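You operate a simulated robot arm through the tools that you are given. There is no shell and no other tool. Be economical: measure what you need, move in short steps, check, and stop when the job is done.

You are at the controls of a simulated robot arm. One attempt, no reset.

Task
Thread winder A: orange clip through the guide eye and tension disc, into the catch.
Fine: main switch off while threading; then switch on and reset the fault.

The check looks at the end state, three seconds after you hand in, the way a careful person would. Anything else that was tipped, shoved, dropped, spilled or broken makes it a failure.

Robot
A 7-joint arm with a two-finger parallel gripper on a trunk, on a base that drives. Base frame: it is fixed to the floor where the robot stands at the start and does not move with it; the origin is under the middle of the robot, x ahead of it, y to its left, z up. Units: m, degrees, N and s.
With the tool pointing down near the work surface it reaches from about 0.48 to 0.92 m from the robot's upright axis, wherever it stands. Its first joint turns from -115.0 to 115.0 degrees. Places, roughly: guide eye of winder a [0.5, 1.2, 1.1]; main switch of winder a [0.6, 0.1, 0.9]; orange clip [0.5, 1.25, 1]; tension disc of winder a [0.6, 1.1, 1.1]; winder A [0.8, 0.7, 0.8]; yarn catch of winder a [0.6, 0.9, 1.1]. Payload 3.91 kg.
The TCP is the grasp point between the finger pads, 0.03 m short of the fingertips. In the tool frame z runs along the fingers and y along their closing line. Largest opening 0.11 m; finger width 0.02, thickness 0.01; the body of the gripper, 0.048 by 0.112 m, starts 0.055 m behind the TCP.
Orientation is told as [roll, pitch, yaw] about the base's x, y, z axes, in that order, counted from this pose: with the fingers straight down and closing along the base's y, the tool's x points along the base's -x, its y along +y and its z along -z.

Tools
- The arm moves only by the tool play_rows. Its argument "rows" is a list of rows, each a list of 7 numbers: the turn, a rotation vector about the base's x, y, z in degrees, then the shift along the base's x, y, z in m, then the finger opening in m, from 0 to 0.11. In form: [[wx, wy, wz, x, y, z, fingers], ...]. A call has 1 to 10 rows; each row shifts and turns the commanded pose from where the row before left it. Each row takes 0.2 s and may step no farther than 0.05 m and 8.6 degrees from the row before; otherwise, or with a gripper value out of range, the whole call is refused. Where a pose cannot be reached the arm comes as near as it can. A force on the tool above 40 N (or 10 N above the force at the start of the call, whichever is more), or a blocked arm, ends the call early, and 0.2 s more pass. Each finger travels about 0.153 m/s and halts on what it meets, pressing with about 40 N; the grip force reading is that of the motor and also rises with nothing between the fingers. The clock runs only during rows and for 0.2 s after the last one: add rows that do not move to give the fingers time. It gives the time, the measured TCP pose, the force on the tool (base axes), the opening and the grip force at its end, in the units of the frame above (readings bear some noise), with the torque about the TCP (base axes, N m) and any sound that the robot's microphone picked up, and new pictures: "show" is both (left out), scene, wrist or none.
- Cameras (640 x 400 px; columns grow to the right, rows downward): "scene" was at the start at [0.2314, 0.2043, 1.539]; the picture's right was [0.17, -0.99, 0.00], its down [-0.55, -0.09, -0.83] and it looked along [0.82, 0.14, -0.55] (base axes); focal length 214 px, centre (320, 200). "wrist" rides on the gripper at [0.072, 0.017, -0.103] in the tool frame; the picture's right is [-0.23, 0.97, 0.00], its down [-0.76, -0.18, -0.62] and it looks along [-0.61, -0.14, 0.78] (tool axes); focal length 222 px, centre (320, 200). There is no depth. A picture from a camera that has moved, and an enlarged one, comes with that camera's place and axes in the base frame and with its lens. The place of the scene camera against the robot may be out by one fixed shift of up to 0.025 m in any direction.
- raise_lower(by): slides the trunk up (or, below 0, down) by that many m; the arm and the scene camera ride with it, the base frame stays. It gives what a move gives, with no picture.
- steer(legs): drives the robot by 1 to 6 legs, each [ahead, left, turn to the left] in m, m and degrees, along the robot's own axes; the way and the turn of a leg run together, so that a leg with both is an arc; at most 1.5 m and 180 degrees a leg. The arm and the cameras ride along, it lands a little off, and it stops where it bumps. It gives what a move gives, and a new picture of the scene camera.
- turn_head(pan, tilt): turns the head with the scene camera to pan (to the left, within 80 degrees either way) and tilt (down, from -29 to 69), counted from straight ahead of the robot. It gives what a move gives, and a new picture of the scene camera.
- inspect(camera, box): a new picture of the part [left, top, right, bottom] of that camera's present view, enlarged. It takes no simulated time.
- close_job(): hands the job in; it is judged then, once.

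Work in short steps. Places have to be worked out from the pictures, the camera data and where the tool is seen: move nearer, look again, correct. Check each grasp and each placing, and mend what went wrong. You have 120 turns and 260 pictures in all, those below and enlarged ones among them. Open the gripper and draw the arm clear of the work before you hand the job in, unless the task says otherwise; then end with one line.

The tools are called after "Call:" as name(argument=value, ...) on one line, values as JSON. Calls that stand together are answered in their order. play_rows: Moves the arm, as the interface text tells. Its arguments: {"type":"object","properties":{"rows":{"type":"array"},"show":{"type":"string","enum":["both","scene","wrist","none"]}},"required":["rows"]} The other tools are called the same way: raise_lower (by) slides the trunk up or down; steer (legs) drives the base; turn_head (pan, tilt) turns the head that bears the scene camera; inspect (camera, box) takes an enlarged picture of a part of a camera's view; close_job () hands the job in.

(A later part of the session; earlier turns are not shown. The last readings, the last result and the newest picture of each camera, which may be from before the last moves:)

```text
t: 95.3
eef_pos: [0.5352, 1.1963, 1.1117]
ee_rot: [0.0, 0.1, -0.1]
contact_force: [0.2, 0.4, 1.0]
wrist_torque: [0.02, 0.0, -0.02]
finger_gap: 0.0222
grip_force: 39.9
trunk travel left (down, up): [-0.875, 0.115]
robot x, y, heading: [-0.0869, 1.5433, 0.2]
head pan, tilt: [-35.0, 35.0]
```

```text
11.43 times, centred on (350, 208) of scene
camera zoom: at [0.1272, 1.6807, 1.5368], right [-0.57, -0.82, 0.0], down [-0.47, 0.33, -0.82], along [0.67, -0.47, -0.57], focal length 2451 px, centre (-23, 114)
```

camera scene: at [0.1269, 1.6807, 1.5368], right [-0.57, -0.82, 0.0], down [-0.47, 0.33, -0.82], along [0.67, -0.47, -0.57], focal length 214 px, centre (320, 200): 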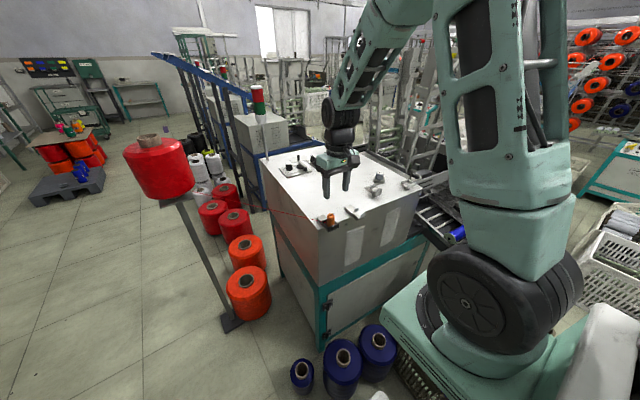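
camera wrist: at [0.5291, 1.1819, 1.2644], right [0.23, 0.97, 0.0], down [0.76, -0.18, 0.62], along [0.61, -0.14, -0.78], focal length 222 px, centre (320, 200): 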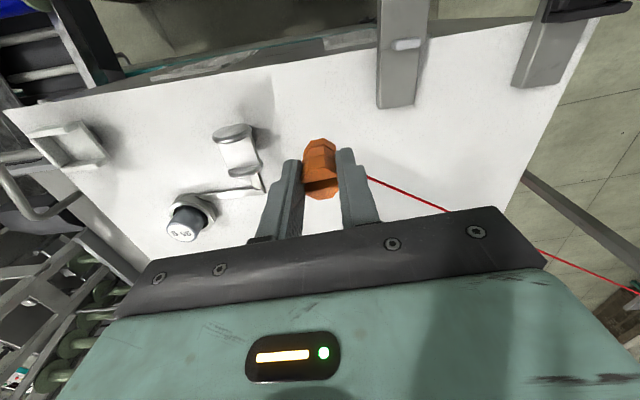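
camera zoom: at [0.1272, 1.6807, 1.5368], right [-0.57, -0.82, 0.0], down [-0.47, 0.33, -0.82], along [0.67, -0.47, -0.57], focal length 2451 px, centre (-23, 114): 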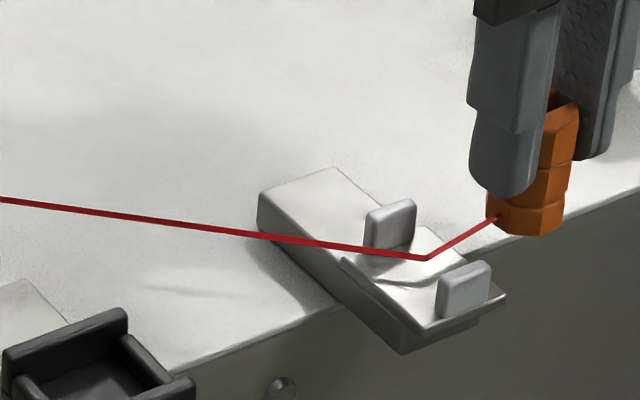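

The yarn is caught in the eye: it now bends between the tabs. The slow, low pass did it. Next the disc: slot centre is at about x 0.602, y 1.09. I'll move to just in front of it, at moderate height, and check.

Call:
play_rows(rows=[[0, 0, 0, 0, 0, 0.015, 0.01], [0, 0, 0, 0.022, -0.014, 0.01, 0.01], [0, 0, 0, 0.022, -0.014, 0, 0.01], [0, 0, 0, 0.022, -0.014, 0, 0.01], [0, 0, 0, 0, -0.006, 0, 0.01]], show="none")

Call:
inspect(camera="scene", box=[335, 165, 405, 215])

Call:
inspect(camera="wrist", box=[200, 90, 360, 200])

```text
t: 96.5
eef_pos: [0.6031, 1.1498, 1.1372]
ee_rot: [0.0, 0.1, 0.0]
contact_force: [-0.4, -0.5, 0.4]
wrist_torque: [-0.03, 0.02, 0.01]
finger_gap: 0.0223
grip_force: 40.1
trunk travel left (down, up): [-0.875, 0.115]
robot x, y, heading: [-0.087, 1.5454, 0.3]
head pan, tilt: [-35.0, 35.0]
```

```text
8.00 times, centred on (370, 190) of scene
camera zoom: at [0.1273, 1.6807, 1.5368], right [-0.57, -0.82, 0.0], down [-0.47, 0.33, -0.82], along [0.67, -0.47, -0.57], focal length 1716 px, centre (-80, 280)
```

zoom: 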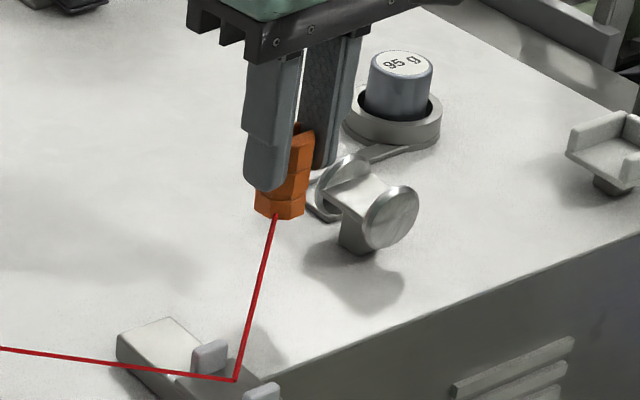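

```text
3.64 times, centred on (280, 145) of wrist
camera zoom: at [0.5304, 1.1665, 1.2413], right [0.23, 0.97, 0.0], down [0.76, -0.18, 0.62], along [0.61, -0.14, -0.78], focal length 808 px, centre (466, 400)
```

zoom: 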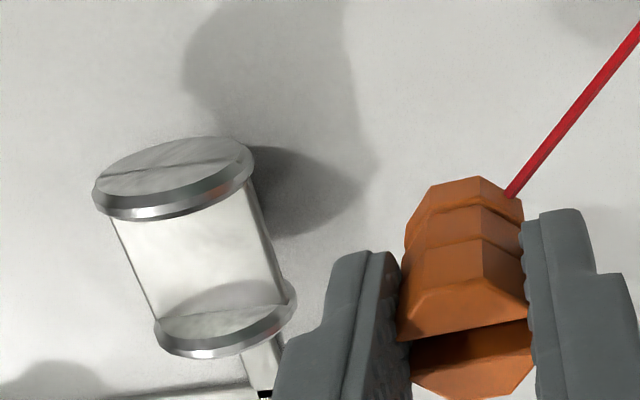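

The yarn goes clip–eye–cone properly. From two wrist rays the slot between the discs is x 0.589–0.617 (centre 0.603) at y≈1.092. I'll go over it, check alignment, and feel for the block's height as I did at the eye.

Call:
play_rows(rows=[[0, 0, 0, 0, 0, 0.015, 0.01], [0, 0, 0, 0, -0.02, 0, 0.01], [0, 0, 0, 0, -0.02, 0, 0.01], [0, 0, 0, 0, -0.018, 0, 0.01]], show="none")

Call:
inspect(camera="scene", box=[345, 165, 405, 205])

Call:
inspect(camera="wrist", box=[250, 90, 390, 200])

```text
t: 97.5
eef_pos: [0.6026, 1.0916, 1.1505]
ee_rot: [-0.1, 0.1, 0.0]
contact_force: [-0.2, 0.3, -0.1]
wrist_torque: [0.0, -0.03, 0.0]
finger_gap: 0.0222
grip_force: 39.8
trunk travel left (down, up): [-0.875, 0.115]
robot x, y, heading: [-0.0873, 1.5406, 0.0]
head pan, tilt: [-35.0, 35.0]
```

```text
10.00 times, centred on (375, 185) of scene
camera zoom: at [0.1272, 1.6809, 1.5368], right [-0.57, -0.82, 0.0], down [-0.47, 0.33, -0.82], along [0.67, -0.47, -0.57], focal length 2145 px, centre (-230, 350)
```

zoom: 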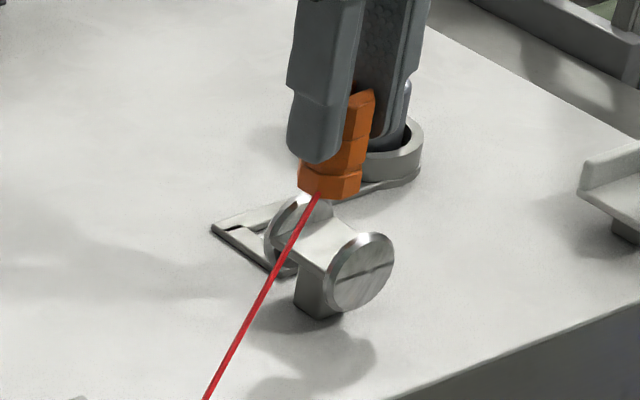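

```text
3.64 times, centred on (320, 145) of wrist
camera zoom: at [0.5303, 1.1089, 1.2554], right [0.23, 0.97, 0.0], down [0.76, -0.18, 0.62], along [0.61, -0.14, -0.78], focal length 808 px, centre (320, 400)
```

zoom: 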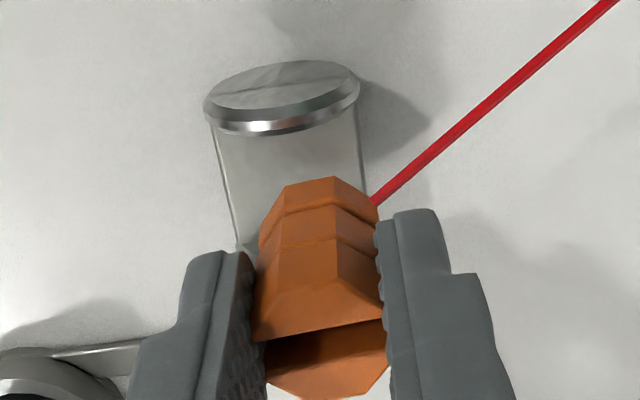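

The scene view shows the clip centred over the slot with about 3 cm to drop. I'll shift 1.5 mm in x and lower until light contact with the block.

Call:
play_rows(rows=[[0, 0, 0, 0.0015, 0, -0.01, 0.01], [0, 0, 0, 0, 0, -0.005, 0.01], [0, 0, 0, 0, 0, -0.003, 0.01], [0, 0, 0, 0, 0, 0, 0.01]], show="none")

Call:
inspect(camera="scene", box=[345, 165, 405, 205])

Call:
inspect(camera="wrist", box=[250, 90, 390, 200])

```text
t: 98.5
eef_pos: [0.6038, 1.0901, 1.1336]
ee_rot: [0.1, 0.1, -0.1]
contact_force: [-0.7, -0.1, 0.1]
wrist_torque: [-0.03, -0.01, 0.04]
finger_gap: 0.0223
grip_force: 40.3
trunk travel left (down, up): [-0.875, 0.115]
robot x, y, heading: [-0.0894, 1.5419, 0.0]
head pan, tilt: [-35.0, 35.0]
```

```text
10.00 times, centred on (375, 185) of scene
camera zoom: at [0.1272, 1.6806, 1.5368], right [-0.57, -0.82, 0.0], down [-0.47, 0.33, -0.82], along [0.67, -0.47, -0.57], focal length 2145 px, centre (-230, 350)
```

zoom: 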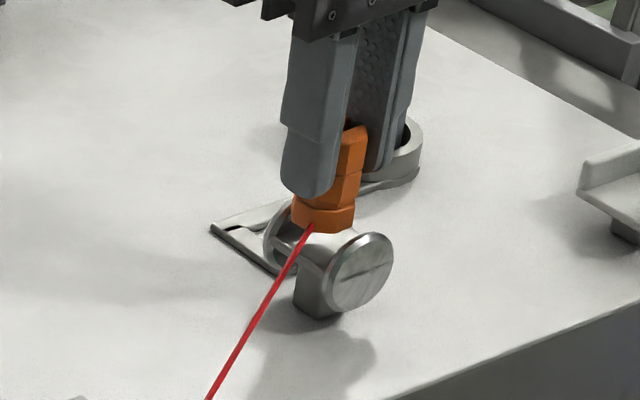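

```text
3.64 times, centred on (320, 145) of wrist
camera zoom: at [0.5318, 1.107, 1.2382], right [0.23, 0.97, 0.0], down [0.76, -0.18, 0.62], along [0.61, -0.14, -0.78], focal length 808 px, centre (320, 400)
```

zoom: 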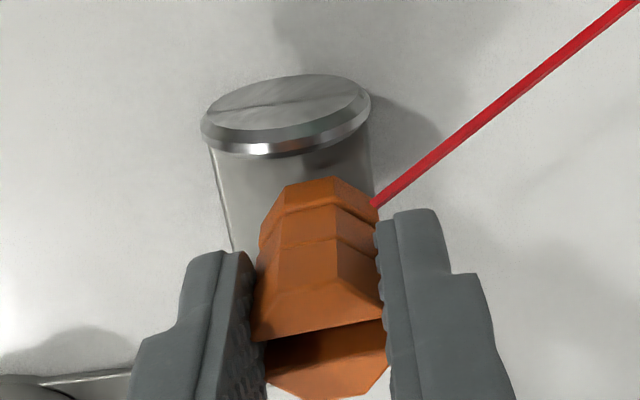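

No contact, and the clip is entering between the discs. Lowering further in 2–3 mm steps.

Call:
play_rows(rows=[[0, 0, 0, 0, 0, -0.003, 0.01], [0, 0, 0, 0, 0, -0.003, 0.01], [0, 0, 0, 0, 0, -0.002, 0.01], [0, 0, 0, 0, 0, 0, 0.01]], show="none")

Call:
inspect(camera="scene", box=[345, 165, 405, 205])

Call:
inspect(camera="wrist", box=[250, 90, 390, 200])

```text
t: 99.5
eef_pos: [0.6043, 1.0888, 1.1263]
ee_rot: [0.1, 0.0, 0.0]
contact_force: [-0.5, 1.1, 0.5]
wrist_torque: [0.02, -0.02, -0.01]
finger_gap: 0.0225
grip_force: 40.0
trunk travel left (down, up): [-0.875, 0.115]
robot x, y, heading: [-0.0825, 1.5429, 0.3]
head pan, tilt: [-35.0, 35.0]
```

```text
10.00 times, centred on (375, 185) of scene
camera zoom: at [0.1272, 1.6806, 1.5368], right [-0.57, -0.82, 0.0], down [-0.47, 0.33, -0.82], along [0.67, -0.47, -0.57], focal length 2145 px, centre (-230, 350)
```

zoom: 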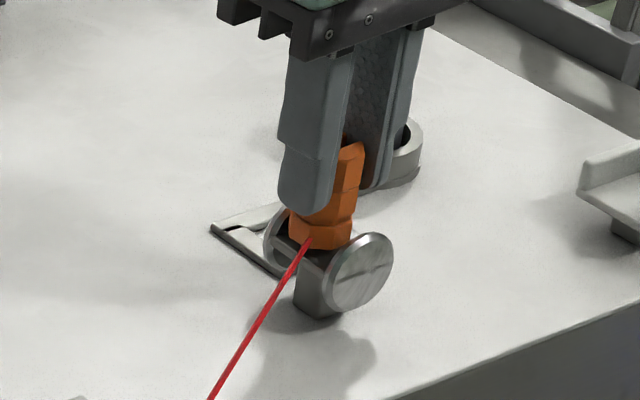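

```text
3.64 times, centred on (320, 145) of wrist
camera zoom: at [0.5322, 1.1064, 1.2302], right [0.23, 0.97, 0.0], down [0.76, -0.18, 0.62], along [0.61, -0.14, -0.78], focal length 808 px, centre (320, 400)
```

zoom: 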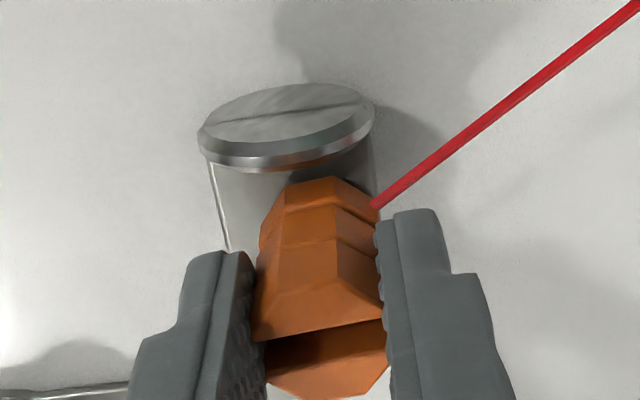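

Still free. A few more small steps down.

Call:
play_rows(rows=[[0, 0, 0, 0, 0.001, -0.002, 0.01], [0, 0, 0, 0, 0, -0.002, 0.01], [0, 0, 0, 0, 0, -0.002, 0.01], [0, 0, 0, 0, 0, -0.002, 0.01], [0, 0, 0, 0, 0, 0, 0.01]], show="none")

Call:
inspect(camera="scene", box=[345, 165, 405, 205])

Call:
inspect(camera="wrist", box=[250, 90, 390, 200])

```text
t: 100.7
eef_pos: [0.6044, 1.0906, 1.1217]
ee_rot: [-0.2, -0.1, 0.0]
contact_force: [-0.3, -0.4, 30.4]
wrist_torque: [0.04, 0.0, 0.05]
finger_gap: 0.0223
grip_force: 40.3
trunk travel left (down, up): [-0.875, 0.115]
robot x, y, heading: [-0.0889, 1.5444, 0.3]
head pan, tilt: [-35.0, 35.0]
```

```text
10.00 times, centred on (375, 185) of scene
camera zoom: at [0.1258, 1.6815, 1.5373], right [-0.57, -0.82, 0.0], down [-0.47, 0.33, -0.82], along [0.67, -0.47, -0.57], focal length 2145 px, centre (-230, 350)
```

zoom: 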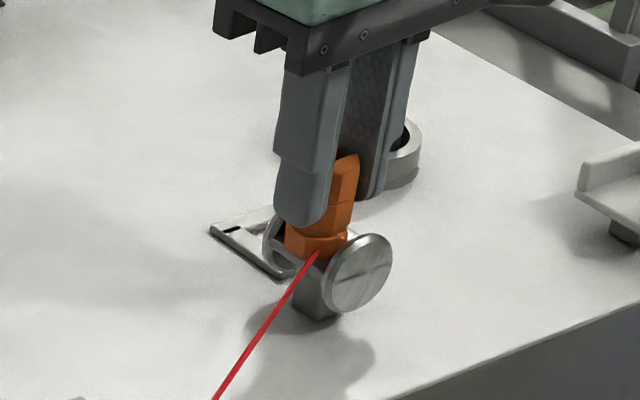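

```text
3.64 times, centred on (320, 145) of wrist
camera zoom: at [0.5318, 1.1076, 1.2251], right [0.23, 0.97, 0.0], down [0.76, -0.18, 0.63], along [0.61, -0.14, -0.78], focal length 808 px, centre (320, 400)
```

zoom: 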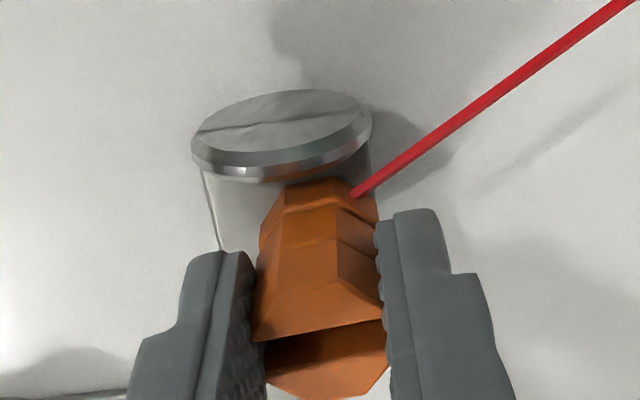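

Light contact with the block at TCP z≈1.122, and the yarn's end looks to have shifted to the slot. I'll lift 2 mm and draw on slowly toward -y.

Call:
play_rows(rows=[[0, 0, 0, 0, 0, 0.004, 0.01], [0, 0, 0, 0, -0.006, 0, 0.01], [0, 0, 0, 0, -0.006, 0, 0.01], [0, 0, 0, 0, -0.006, 0, 0.01], [0, 0, 0, 0, -0.006, 0, 0.01], [0, 0, 0, 0, -0.006, 0, 0.01], [0, 0, 0, 0, -0.006, 0, 0.01], [0, 0, 0, 0, -0.006, 0, 0.01], [0, 0, 0, 0, -0.006, 0, 0.01]], show="none")

Call:
inspect(camera="scene", box=[335, 165, 415, 220])

```text
t: 102.7
eef_pos: [0.6055, 1.043, 1.1206]
ee_rot: [0.1, 0.2, -0.1]
contact_force: [-0.2, 0.6, -0.1]
wrist_torque: [0.01, 0.02, 0.02]
finger_gap: 0.0223
grip_force: 40.4
trunk travel left (down, up): [-0.875, 0.115]
robot x, y, heading: [-0.0916, 1.5383, 0.1]
head pan, tilt: [-35.0, 35.0]
```

```text
7.27 times, centred on (375, 192) of scene
camera zoom: at [0.1272, 1.6806, 1.5368], right [-0.57, -0.82, 0.0], down [-0.47, 0.33, -0.82], along [0.67, -0.47, -0.57], focal length 1560 px, centre (-80, 254)
```

zoom: 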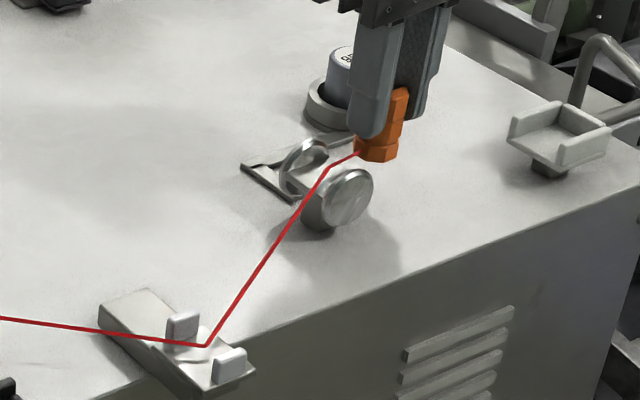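

Both the eye and disc hold the yarn now. Next I raise slightly and move toward the catch tray at about (0.561, 0.937) for a closer look.

Call:
play_rows(rows=[[0, 0, 0, 0, -0.005, 0.015, 0.01], [0, 0, 0, -0.02, -0.01, 0.01, 0.01], [0, 0, 0, -0.022, -0.012, 0.005, 0.01], [0, 0, 0, 0, -0.015, 0, 0.01]], show="wrist")

Call:
inspect(camera="wrist", box=[180, 90, 380, 230])

Call:
inspect(camera="scene", box=[365, 155, 435, 205])

```text
t: 103.7
eef_pos: [0.5624, 1.0013, 1.1521]
ee_rot: [0.1, 0.1, -0.1]
contact_force: [0.5, -0.5, 0.7]
wrist_torque: [0.0, 0.0, 0.01]
finger_gap: 0.0223
grip_force: 40.1
trunk travel left (down, up): [-0.875, 0.115]
robot x, y, heading: [-0.0894, 1.5436, -0.2]
head pan, tilt: [-35.0, 35.0]
camera wrist: at [0.4902, 1.0182, 1.2571], right [0.23, 0.97, 0.0], down [0.76, -0.18, 0.62], along [0.61, -0.14, -0.78], focal length 222 px, centre (320, 200)
```

wrist: 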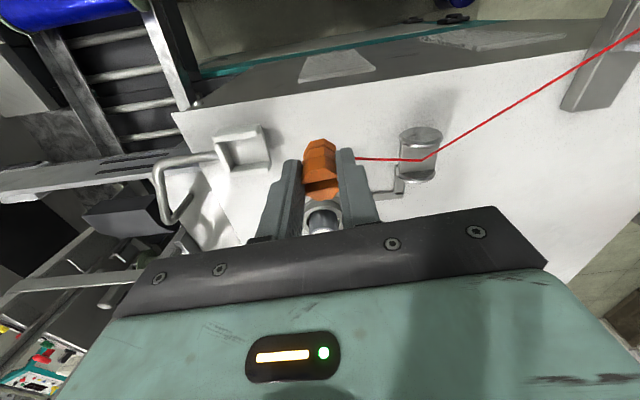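

```text
2.86 times, centred on (280, 160) of wrist
camera zoom: at [0.4902, 1.0182, 1.2571], right [0.23, 0.97, 0.0], down [0.76, -0.18, 0.62], along [0.61, -0.14, -0.78], focal length 635 px, centre (434, 314)
```

zoom: 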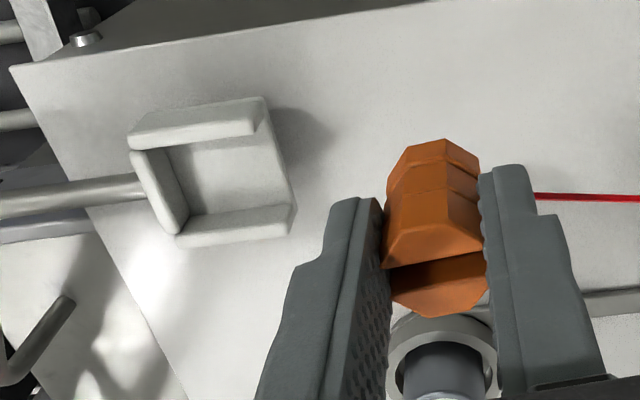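

```text
8.00 times, centred on (400, 180) of scene
camera zoom: at [0.1271, 1.6809, 1.5368], right [-0.57, -0.82, 0.0], down [-0.47, 0.33, -0.82], along [0.67, -0.47, -0.57], focal length 1716 px, centre (-320, 360)
```

zoom: 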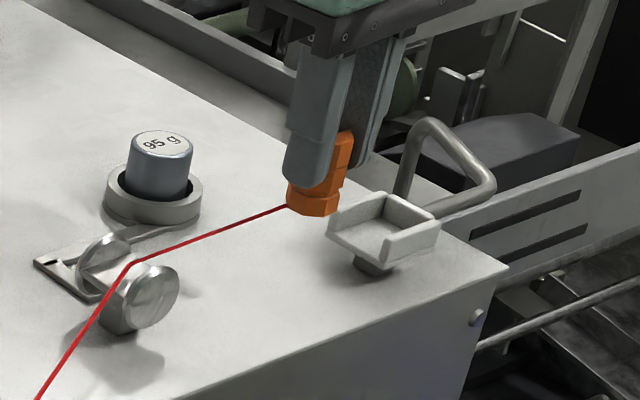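

The tray is open toward +y and on top; its inner floor centre is about (0.562, 0.938). I'll move above it and check before lowering.

Call:
play_rows(rows=[[0, 0, 0, 0, -0.02, 0, 0.01], [0, 0, 0, 0, -0.02, 0, 0.01], [0, 0, 0, 0, -0.022, 0, 0.01], [0, 0, 0, 0, 0, 0, 0.01]], show="none")

Call:
inspect(camera="wrist", box=[240, 90, 400, 210])

Call:
inspect(camera="scene", box=[370, 155, 440, 205])

```text
t: 104.7
eef_pos: [0.5625, 0.9397, 1.1522]
ee_rot: [0.0, 0.0, 0.0]
contact_force: [0.3, -0.2, -0.2]
wrist_torque: [0.02, -0.01, -0.01]
finger_gap: 0.0222
grip_force: 39.8
trunk travel left (down, up): [-0.875, 0.115]
robot x, y, heading: [-0.0871, 1.5387, 0.2]
head pan, tilt: [-35.0, 35.0]
```

```text
3.33 times, centred on (320, 150) of wrist
camera zoom: at [0.4896, 0.9562, 1.2568], right [0.23, 0.97, 0.0], down [0.76, -0.18, 0.62], along [0.61, -0.14, -0.78], focal length 740 px, centre (320, 367)
```

zoom: 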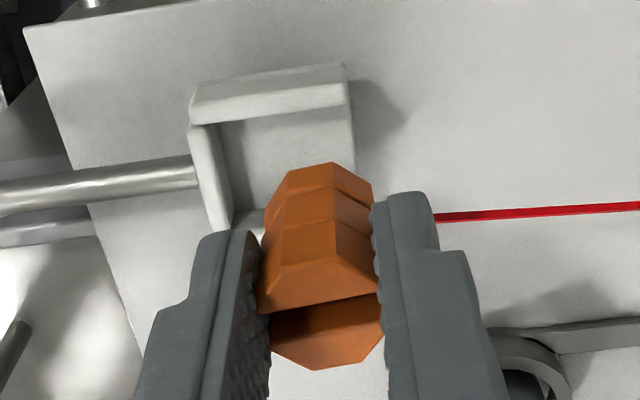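

```text
8.00 times, centred on (405, 180) of scene
camera zoom: at [0.1272, 1.6806, 1.5368], right [-0.57, -0.82, 0.0], down [-0.47, 0.33, -0.82], along [0.67, -0.47, -0.57], focal length 1716 px, centre (-360, 360)
```

zoom: 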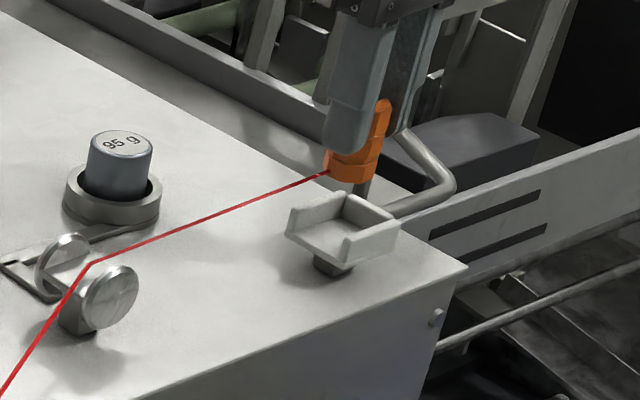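

The drop looks like ~4 cm, so the floor is near z 1.06, which refines the tray centre to (0.565, 0.933). I'll correct and lower partway, then look.

Call:
play_rows(rows=[[0, 0, 0, 0.0025, -0.006, -0.008, 0.01], [0, 0, 0, 0, 0, -0.008, 0.01], [0, 0, 0, 0, 0, 0, 0.01]], show="none")

Call:
inspect(camera="wrist", box=[240, 90, 400, 210])

Call:
inspect(camera="scene", box=[375, 160, 425, 200])

```text
t: 105.5
eef_pos: [0.5652, 0.9337, 1.1369]
ee_rot: [0.1, 0.2, -0.1]
contact_force: [-0.2, -1.2, -0.3]
wrist_torque: [-0.03, -0.02, 0.01]
finger_gap: 0.0221
grip_force: 40.1
trunk travel left (down, up): [-0.875, 0.115]
robot x, y, heading: [-0.0868, 1.5383, 0.3]
head pan, tilt: [-35.0, 35.0]
```

```text
3.33 times, centred on (320, 150) of wrist
camera zoom: at [0.493, 0.9504, 1.2407], right [0.23, 0.97, 0.0], down [0.76, -0.18, 0.62], along [0.61, -0.14, -0.78], focal length 740 px, centre (320, 367)
```

zoom: 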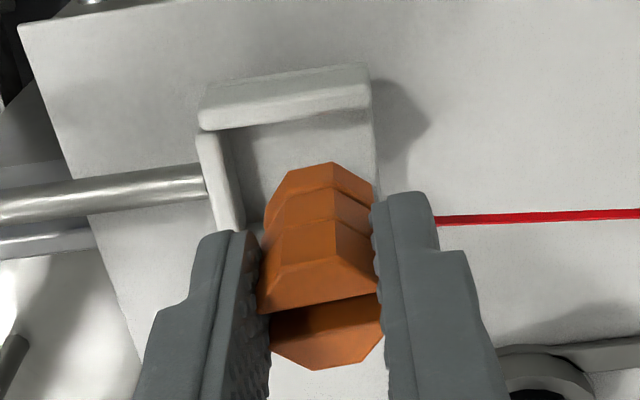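

```text
10.00 times, centred on (400, 180) of scene
camera zoom: at [0.1272, 1.6806, 1.5368], right [-0.57, -0.82, 0.0], down [-0.47, 0.33, -0.82], along [0.67, -0.47, -0.57], focal length 2145 px, centre (-480, 400)
```

zoom: 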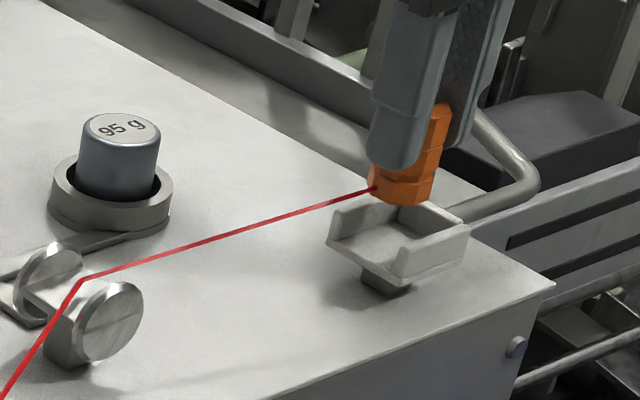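

Alignment looks close; I'll shift 4 mm to -y and 1 mm to -x, and lower further in small steps, watching force.

Call:
play_rows(rows=[[0, 0, 0, -0.001, -0.004, -0.003, 0.01], [0, 0, 0, 0, 0, -0.004, 0.01], [0, 0, 0, 0, 0, -0.004, 0.01], [0, 0, 0, 0, 0, -0.003, 0.01], [0, 0, 0, 0, 0, 0, 0.01]], show="none")

Call:
inspect(camera="wrist", box=[240, 90, 400, 210])

Call:
inspect(camera="scene", box=[375, 160, 425, 200])

```text
t: 106.7
eef_pos: [0.5665, 0.9289, 1.1212]
ee_rot: [0.1, 0.2, 0.0]
contact_force: [0.3, 0.6, 0.1]
wrist_torque: [0.01, -0.02, 0.02]
finger_gap: 0.0225
grip_force: 40.2
trunk travel left (down, up): [-0.875, 0.115]
robot x, y, heading: [-0.0881, 1.5394, -0.0]
head pan, tilt: [-35.0, 35.0]
```

```text
3.33 times, centred on (320, 150) of wrist
camera zoom: at [0.4926, 0.9461, 1.2259], right [0.23, 0.97, 0.0], down [0.76, -0.18, 0.62], along [0.61, -0.14, -0.78], focal length 740 px, centre (320, 367)
```

zoom: 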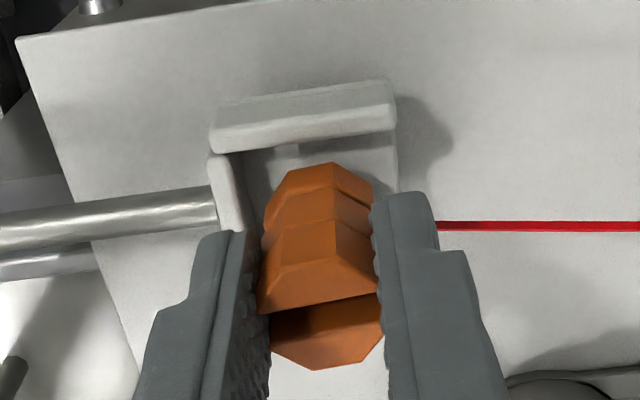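

```text
10.00 times, centred on (400, 180) of scene
camera zoom: at [0.1272, 1.6806, 1.5368], right [-0.57, -0.82, 0.0], down [-0.47, 0.33, -0.82], along [0.67, -0.47, -0.57], focal length 2145 px, centre (-480, 400)
```

zoom: 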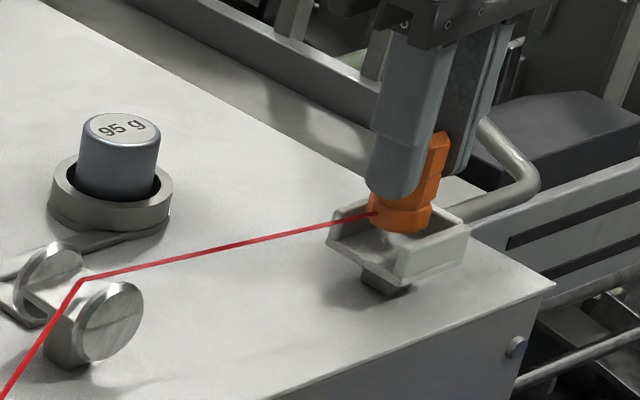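

The clip is going into the tray centrally. Continuing down to contact.

Call:
play_rows(rows=[[0, 0, 0, 0, 0, -0.003, 0.01], [0, 0, 0, 0, 0, -0.003, 0.01], [0, 0, 0, 0, 0, -0.002, 0.01], [0, 0, 0, 0, 0, -0.002, 0.01], [0, 0, 0, 0, 0, 0, 0.01]], show="none")

Call:
inspect(camera="wrist", box=[240, 90, 400, 210])

Call:
inspect(camera="scene", box=[375, 160, 425, 200])

```text
t: 107.9
eef_pos: [0.5645, 0.9279, 1.1119]
ee_rot: [0.0, 0.0, 0.0]
contact_force: [0.7, 0.0, 1.5]
wrist_torque: [-0.02, -0.01, -0.03]
finger_gap: 0.0223
grip_force: 39.6
trunk travel left (down, up): [-0.875, 0.115]
robot x, y, heading: [-0.0886, 1.5412, 0.2]
head pan, tilt: [-35.0, 35.0]
```

```text
3.33 times, centred on (320, 150) of wrist
camera zoom: at [0.4917, 0.9454, 1.2159], right [0.23, 0.97, 0.0], down [0.76, -0.18, 0.62], along [0.61, -0.14, -0.78], focal length 740 px, centre (320, 367)
```

zoom: 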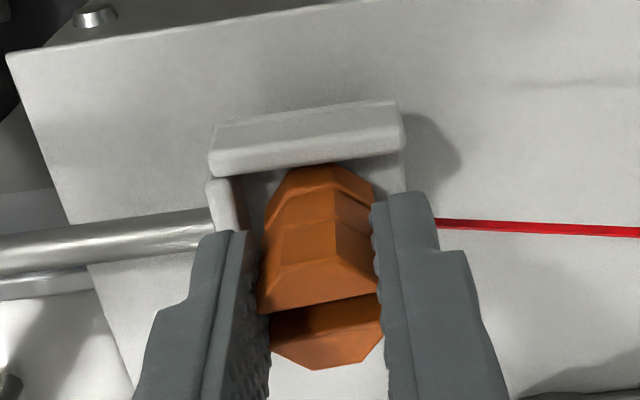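

```text
10.00 times, centred on (400, 180) of scene
camera zoom: at [0.1272, 1.6807, 1.5368], right [-0.57, -0.82, 0.0], down [-0.47, 0.33, -0.82], along [0.67, -0.47, -0.57], focal length 2145 px, centre (-480, 400)
```

zoom: 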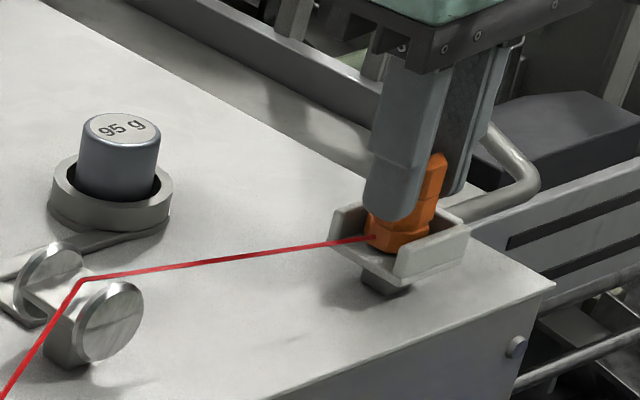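

Nearly seated, force still small. A few more 2 mm steps.

Call:
play_rows(rows=[[0, 0, 0, 0, 0, -0.002, 0.01], [0, 0, 0, 0, 0, -0.002, 0.01], [0, 0, 0, 0, 0, -0.002, 0.01], [0, 0, 0, 0, 0, 0, 0.01]], show="none")

Call:
inspect(camera="scene", box=[375, 160, 425, 200])

```text
t: 108.9
eef_pos: [0.5635, 0.9288, 1.1094]
ee_rot: [-0.2, -0.1, 0.0]
contact_force: [0.4, -3.5, 25.0]
wrist_torque: [-0.14, -0.02, 0.0]
finger_gap: 0.0225
grip_force: 40.5
trunk travel left (down, up): [-0.875, 0.115]
robot x, y, heading: [-0.0896, 1.5434, 0.2]
head pan, tilt: [-35.0, 35.0]
```

```text
10.00 times, centred on (400, 180) of scene
camera zoom: at [0.1262, 1.6814, 1.5372], right [-0.57, -0.82, 0.0], down [-0.47, 0.33, -0.82], along [0.67, -0.47, -0.57], focal length 2145 px, centre (-480, 400)
```

zoom: 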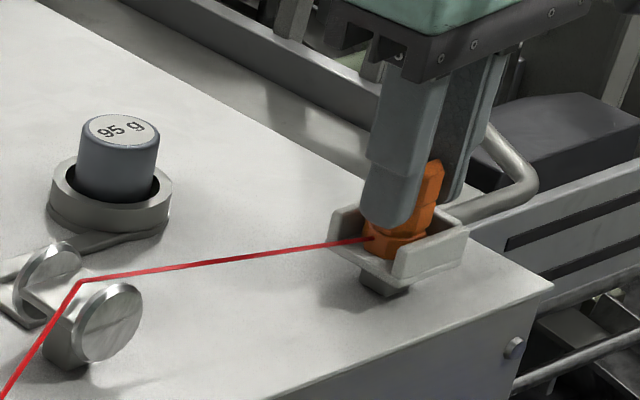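

The clip is seated on the tray floor. I'll relieve the pressure slightly, open a little and check before withdrawing.

Call:
play_rows(rows=[[0, 0, 0, 0, 0, 0.002, 0.01], [0, 0, 0, 0, 0, 0, 0.028], [0, 0, 0, 0, 0, 0, 0.036], [0, 0, 0, 0, 0, 0, 0.036]], show="none")

Call:
inspect(camera="scene", box=[375, 160, 425, 200])

Call:
inspect(camera="wrist", box=[240, 90, 400, 210])

```text
t: 109.9
eef_pos: [0.5625, 0.9289, 1.1072]
ee_rot: [0.1, 0.1, 0.0]
contact_force: [0.6, 1.2, 0.4]
wrist_torque: [-0.04, -0.02, -0.04]
finger_gap: 0.0362
grip_force: 0.1
trunk travel left (down, up): [-0.875, 0.115]
robot x, y, heading: [-0.0882, 1.5413, 0.2]
head pan, tilt: [-35.0, 35.0]
```

```text
10.00 times, centred on (400, 180) of scene
camera zoom: at [0.1272, 1.6806, 1.5367], right [-0.57, -0.82, 0.0], down [-0.47, 0.33, -0.82], along [0.67, -0.47, -0.57], focal length 2145 px, centre (-480, 400)
```

zoom: 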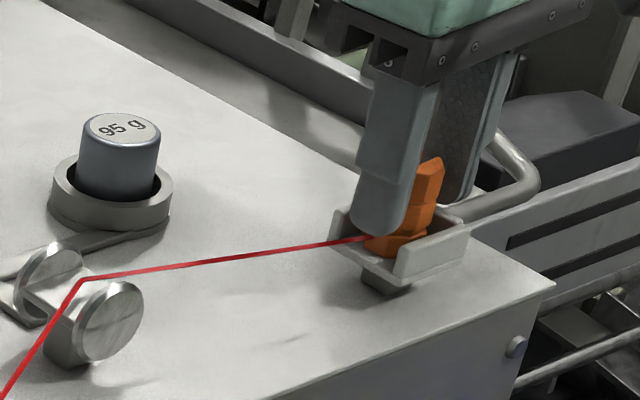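

```text
3.33 times, centred on (320, 150) of wrist
camera zoom: at [0.4912, 0.946, 1.2114], right [0.23, 0.97, 0.0], down [0.76, -0.18, 0.62], along [0.61, -0.14, -0.78], focal length 740 px, centre (320, 367)
```

zoom: 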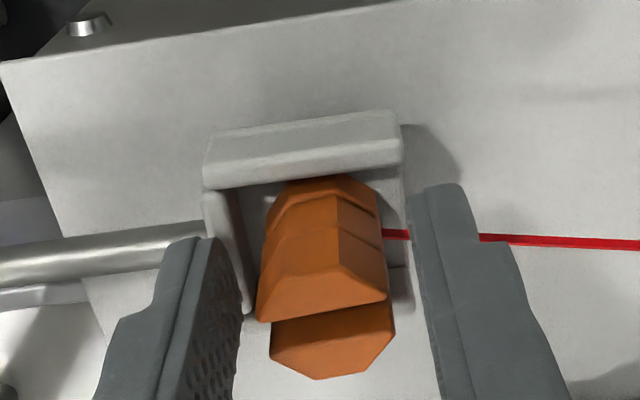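

The clip stands free and upright in the catch. I'll lift the gripper straight up.

Call:
play_rows(rows=[[0, 0, 0, 0, 0, 0.01, 0.044], [0, 0, 0, 0, 0, 0.015, 0.044], [0, 0, 0, 0, 0, 0.03, 0.044], [0, 0, 0, 0, 0, 0.045, 0.044], [0, 0, 0, 0, 0, 0.045, 0.044], [0, 0, 0, 0, 0, 0.045, 0.044]], show="none")

Call:
inspect(camera="scene", box=[300, 150, 430, 235])

Call:
inspect(camera="scene", box=[385, 165, 425, 195])

```text
t: 111.3
eef_pos: [0.5606, 0.9284, 1.2966]
ee_rot: [0.0, 0.2, 0.0]
contact_force: [0.4, -0.5, -0.2]
wrist_torque: [0.0, -0.01, -0.04]
finger_gap: 0.0438
grip_force: 0.0
trunk travel left (down, up): [-0.875, 0.115]
robot x, y, heading: [-0.0893, 1.5415, 0.2]
head pan, tilt: [-35.0, 35.0]
```

```text
4.71 times, centred on (365, 192) of scene
camera zoom: at [0.1273, 1.6805, 1.5368], right [-0.57, -0.82, 0.0], down [-0.47, 0.33, -0.82], along [0.67, -0.47, -0.57], focal length 1009 px, centre (108, 235)
```

zoom: 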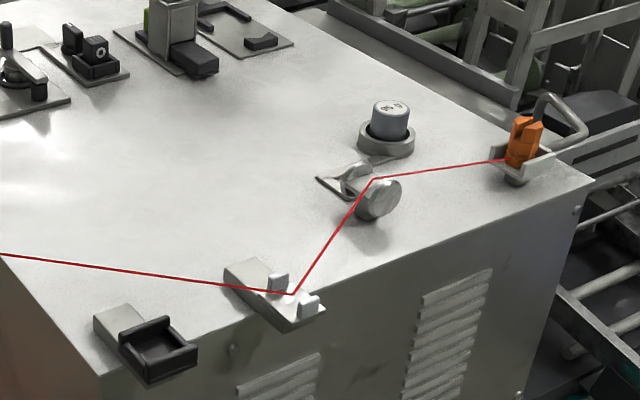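

```text
13.33 times, centred on (405, 180) of scene
camera zoom: at [0.1273, 1.6805, 1.5368], right [-0.57, -0.82, 0.0], down [-0.47, 0.33, -0.82], along [0.67, -0.47, -0.57], focal length 2860 px, centre (-813, 467)
```

zoom: 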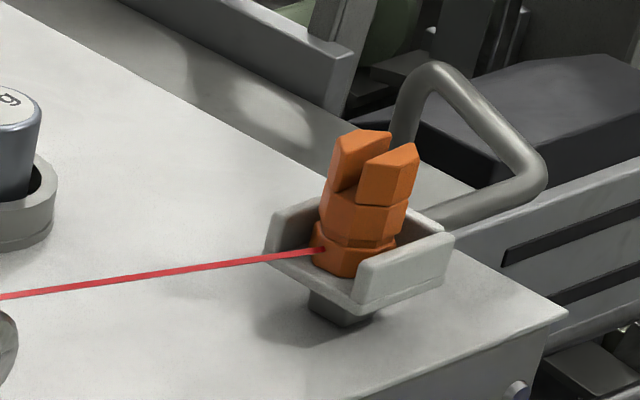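

Threading is done: cone → eye → disc → clip standing in the catch. Now I fold the arm in high and drive back the way I came to the main switch.

Call:
play_rows(rows=[[0, 0, 0, -0.02, 0.04, 0.015, 0.06], [0, 0, 0, -0.02, 0.04, 0.015, 0.06], [0, 0, 0, -0.02, 0.04, 0.015, 0.06], [0, 0, 0, -0.02, 0.04, 0.01, 0.06], [0, 0, 0, -0.02, 0.04, 0, 0.06], [0, 0, 0, -0.02, 0.04, 0, 0.06], [0, 0, 0, -0.02, 0.04, 0, 0.06], [0, 0, 0, -0.02, 0.04, 0, 0.06], [0, 0, 0, 0, 0.045, 0, 0.06], [0, 0, 0, 0, 0.045, 0, 0.06]], show="none")

Call:
steer(legs=[[-0.55, 0, 0]])

```text
t: 113.5
eef_pos: [0.4005, 1.338, 1.3502]
ee_rot: [0.1, 0.1, -0.1]
contact_force: [-0.1, -0.1, -0.7]
wrist_torque: [0.02, -0.01, 0.02]
finger_gap: 0.0598
grip_force: 0.1
trunk travel left (down, up): [-0.875, 0.115]
robot x, y, heading: [-0.0864, 1.5401, 0.4]
head pan, tilt: [-35.0, 35.0]
```

```text
t: 116.8
eef_pos: [-0.1633, 1.3353, 1.3509]
ee_rot: [0.0, 0.1, -0.1]
contact_force: [-0.7, 0.1, -0.5]
wrist_torque: [0.04, 0.01, -0.01]
finger_gap: 0.0598
grip_force: 0.1
trunk travel left (down, up): [-0.875, 0.115]
robot x, y, heading: [-0.65, 1.5404, 0.1]
head pan, tilt: [-35.0, 35.0]
camera scene: at [-0.4362, 1.6791, 1.5368], right [-0.57, -0.82, 0.0], down [-0.47, 0.33, -0.82], along [0.67, -0.47, -0.57], focal length 214 px, centre (320, 200)
```

scene: 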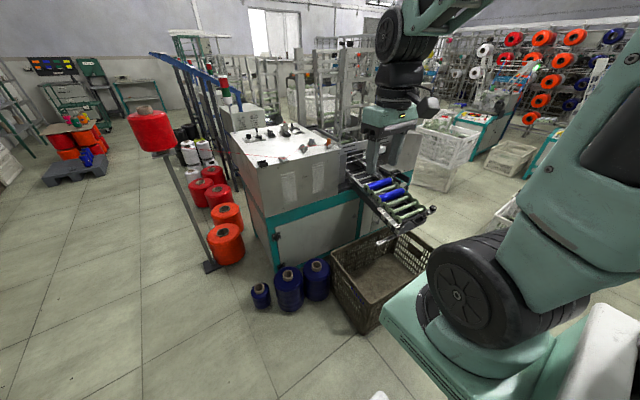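

Clear. Driving 1.49 m right, then ahead in two legs to near the starting spot, leaving a margin to the crate on the right.

Call:
steer(legs=[[0, -1.49, 0], [0.35, 0, 0]])

Call:
turn_head(pan=-35, tilt=60)

```text
t: 126.3
eef_pos: [0.1385, -0.2514, 1.35]
ee_rot: [0.0, 0.2, -3.5]
contact_force: [0.1, -1.2, -0.2]
wrist_torque: [0.0, -0.01, -0.01]
finger_gap: 0.0599
grip_force: 0.1
trunk travel left (down, up): [-0.875, 0.115]
robot x, y, heading: [-0.337, -0.0194, -3.2]
head pan, tilt: [-35.0, 35.0]
stopped in leg 2: the robot was blocked; the commanded pose is now the measured one
camera scene: at [-0.1133, 0.1073, 1.5368], right [-0.62, -0.78, 0.0], down [-0.45, 0.36, -0.82], along [0.64, -0.51, -0.57], focal length 214 px, centre (320, 200)
```

scene: 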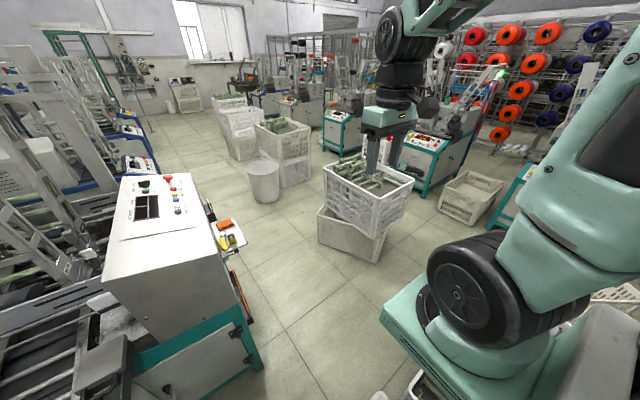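

```text
t: 127.2
eef_pos: [0.1384, -0.2527, 1.3507]
ee_rot: [0.0, 0.2, -3.5]
contact_force: [0.4, 0.4, -0.1]
wrist_torque: [-0.01, -0.02, 0.02]
finger_gap: 0.0598
grip_force: 0.1
trunk travel left (down, up): [-0.875, 0.115]
robot x, y, heading: [-0.341, -0.0235, -3.3]
head pan, tilt: [-35.0, 60.0]
camera scene: at [-0.13, 0.1204, 1.5026], right [-0.62, -0.78, 0.0], down [-0.68, 0.54, -0.5], along [0.39, -0.31, -0.87], focal length 214 px, centre (320, 200)
```

scene: 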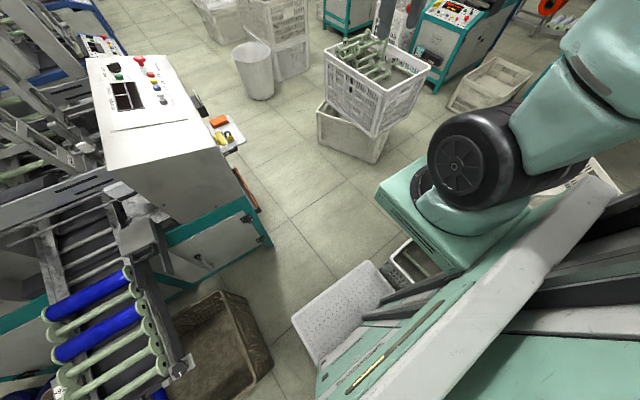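

The base drifted a bit far right and touched the crate beside it. I'll move left 8 cm first, straighten, and then look before going ahead.

Call:
steer(legs=[[0, 0.08, 0], [0, 0, 3.3]])

Call:
turn_head(pan=-70, tilt=69)

Call:
turn_head(pan=60, tilt=69)

```text
t: 128.7
eef_pos: [0.1568, -0.1439, 1.3497]
ee_rot: [0.0, 0.3, -0.1]
contact_force: [-0.1, 0.8, 0.8]
wrist_torque: [0.02, 0.02, 0.01]
finger_gap: 0.06
grip_force: 0.1
trunk travel left (down, up): [-0.875, 0.115]
robot x, y, heading: [-0.336, 0.0602, 0.2]
head pan, tilt: [-35.0, 60.0]
camera scene: at [-0.1352, 0.2115, 1.5025], right [-0.57, -0.82, 0.0], down [-0.71, 0.49, -0.5], along [0.41, -0.29, -0.87], focal length 214 px, centre (320, 200)
```

scene: 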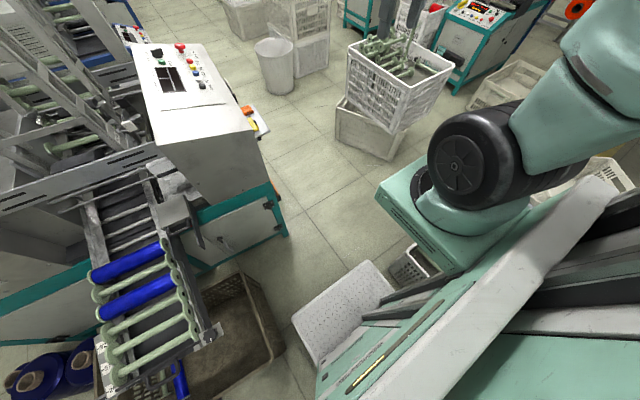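

```text
t: 129.7
eef_pos: [0.1561, -0.1435, 1.3505]
ee_rot: [-0.1, 0.3, -0.2]
contact_force: [-0.9, -1.0, 0.3]
wrist_torque: [-0.01, -0.04, 0.02]
finger_gap: 0.0599
grip_force: 0.1
trunk travel left (down, up): [-0.875, 0.115]
robot x, y, heading: [-0.331, 0.0612, 0.2]
head pan, tilt: [-70.0, 68.8]
camera scene: at [-0.1705, 0.1972, 1.4931], right [-0.94, -0.35, 0.0], down [-0.32, 0.87, -0.36], along [0.13, -0.34, -0.93], focal length 214 px, centre (320, 200)
```

scene: 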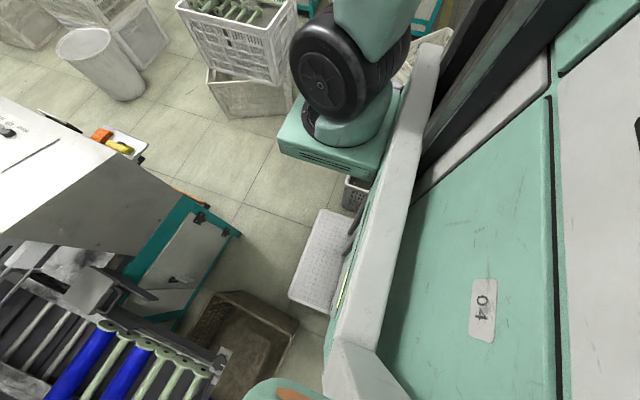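

```text
t: 131.8
eef_pos: [0.1563, -0.1436, 1.3498]
ee_rot: [0.0, 0.2, 0.0]
contact_force: [-0.1, -0.7, 0.1]
wrist_torque: [0.0, -0.01, -0.03]
finger_gap: 0.06
grip_force: 0.1
trunk travel left (down, up): [-0.875, 0.115]
robot x, y, heading: [-0.3325, 0.0601, 0.1]
head pan, tilt: [60.0, 68.8]
camera scene: at [-0.162, 0.2981, 1.4931], right [0.87, -0.5, 0.0], down [-0.46, -0.81, -0.36], along [0.18, 0.31, -0.93], focal length 214 px, centre (320, 200)
```

scene: 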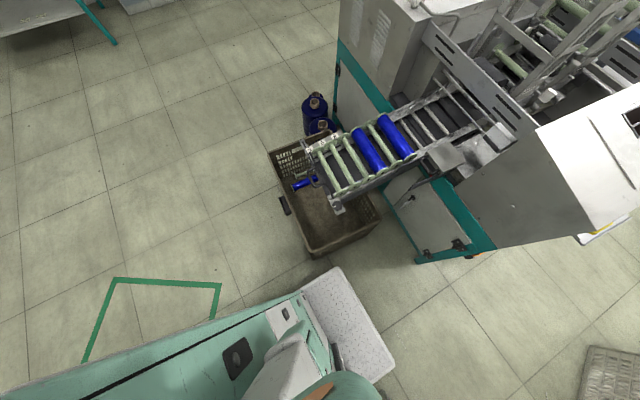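

The robot now sits midway between the two crates (about 7 cm each side). Driving straight ahead 0.3 m.

Call:
steer(legs=[[0.15, 0, 0], [0.15, 0, 0]])

Call:
turn_head(pan=5, tilt=55)

```text
t: 134.2
eef_pos: [0.4632, -0.145, 1.3503]
ee_rot: [0.0, 0.1, -0.3]
contact_force: [0.5, 1.1, -0.8]
wrist_torque: [-0.06, -0.03, 0.0]
finger_gap: 0.0601
grip_force: 0.0
trunk travel left (down, up): [-0.875, 0.115]
robot x, y, heading: [-0.027, 0.0592, 0.2]
head pan, tilt: [60.0, 68.8]
camera scene: at [0.1454, 0.2975, 1.4932], right [0.87, -0.5, 0.0], down [-0.47, -0.81, -0.36], along [0.18, 0.31, -0.93], focal length 214 px, centre (320, 200)
```

scene: 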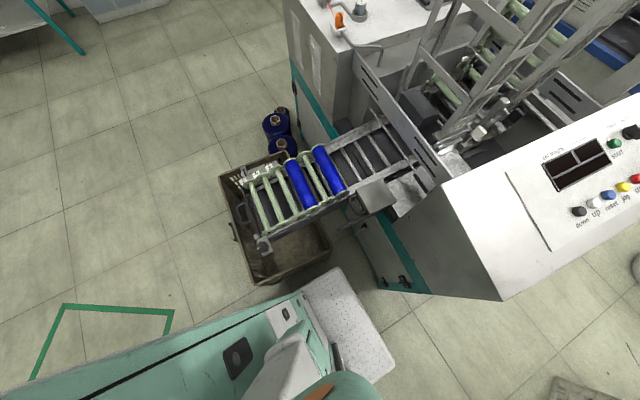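

```text
t: 135.4
eef_pos: [0.4626, -0.1461, 1.3502]
ee_rot: [0.0, 0.2, -0.2]
contact_force: [0.3, 1.2, 1.1]
wrist_torque: [0.02, -0.02, 0.02]
finger_gap: 0.0598
grip_force: 0.0
trunk travel left (down, up): [-0.875, 0.115]
robot x, y, heading: [-0.0252, 0.0585, -0.3]
head pan, tilt: [5.0, 55.0]
camera scene: at [0.1895, 0.2554, 1.5085], right [0.09, -1.0, 0.0], down [-0.82, -0.07, -0.57], along [0.57, 0.05, -0.82], focal length 214 px, centre (320, 200)
```

scene: 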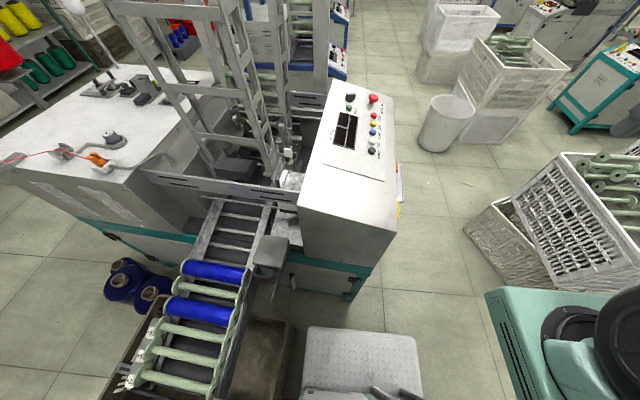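

Back in place; the yarn end at the catch is visible and unchanged. I'll roll the gripper to point +y again beside the box and lower it to switch height.

Call:
play_rows(rows=[[8.5, 0, 0, 0.006, -0.015, 0, 0.06], [8.5, 0, 0, 0.006, -0.015, 0, 0.06], [8.5, 0, 0, 0.006, -0.015, 0, 0.06], [8.5, 0, 0, 0.006, -0.015, 0, 0.06], [8.5, 0, 0, 0.006, -0.015, 0, 0.06], [8.5, 0, 0, 0.006, -0.015, 0, 0.06], [8.5, 0, 0, 0.006, -0.015, 0, 0.06], [8.5, 0, 0, 0.006, -0.015, 0, 0.06], [8.5, 0, 0, 0.006, -0.015, 0, 0.06], [8.5, 0, 0, 0.006, -0.015, 0, 0.06]], show="none")

Call:
play_rows(rows=[[5, 0, 0, 0.007, 0, -0.0445, 0.06], [0, 0, 0, 0.007, 0, -0.0445, 0.06], [0, 0, 0, 0.007, 0, -0.0445, 0.06], [0, 0, 0, 0.007, 0, -0.0445, 0.06], [0, 0, 0, 0.007, 0, -0.0445, 0.06], [0, 0, 0, 0.007, 0, -0.0445, 0.06], [0, 0, 0, 0.007, 0, -0.0445, 0.06], [0, 0, 0, 0.007, 0, -0.0445, 0.06], [0, 0, 0, 0.007, 0, -0.0445, 0.06], [0, 0, 0, 0.007, 0, -0.0445, 0.06]], show="wrist")

```text
t: 137.6
eef_pos: [0.5212, -0.2943, 1.3514]
ee_rot: [85.1, 0.2, 0.2]
contact_force: [0.1, 0.7, 0.2]
wrist_torque: [-0.06, 0.0, 0.02]
finger_gap: 0.0597
grip_force: 0.1
trunk travel left (down, up): [-0.875, 0.115]
robot x, y, heading: [-0.0251, 0.0608, 0.0]
head pan, tilt: [5.0, 55.0]
```

```text
t: 139.8
eef_pos: [0.5954, -0.2934, 0.9063]
ee_rot: [90.0, 0.2, 0.2]
contact_force: [-0.8, -0.5, 0.3]
wrist_torque: [-0.03, -0.01, -0.01]
finger_gap: 0.06
grip_force: 0.0
trunk travel left (down, up): [-0.875, 0.115]
robot x, y, heading: [-0.0256, 0.0603, 0.4]
head pan, tilt: [5.0, 55.0]
camera wrist: at [0.5226, -0.397, 0.9253], right [0.23, 0.0, 0.97], down [0.76, -0.62, -0.18], along [0.6, 0.78, -0.14], focal length 222 px, centre (320, 200)
```

wrist: 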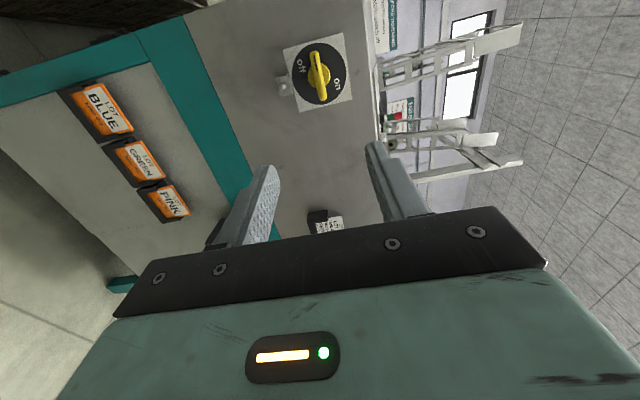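

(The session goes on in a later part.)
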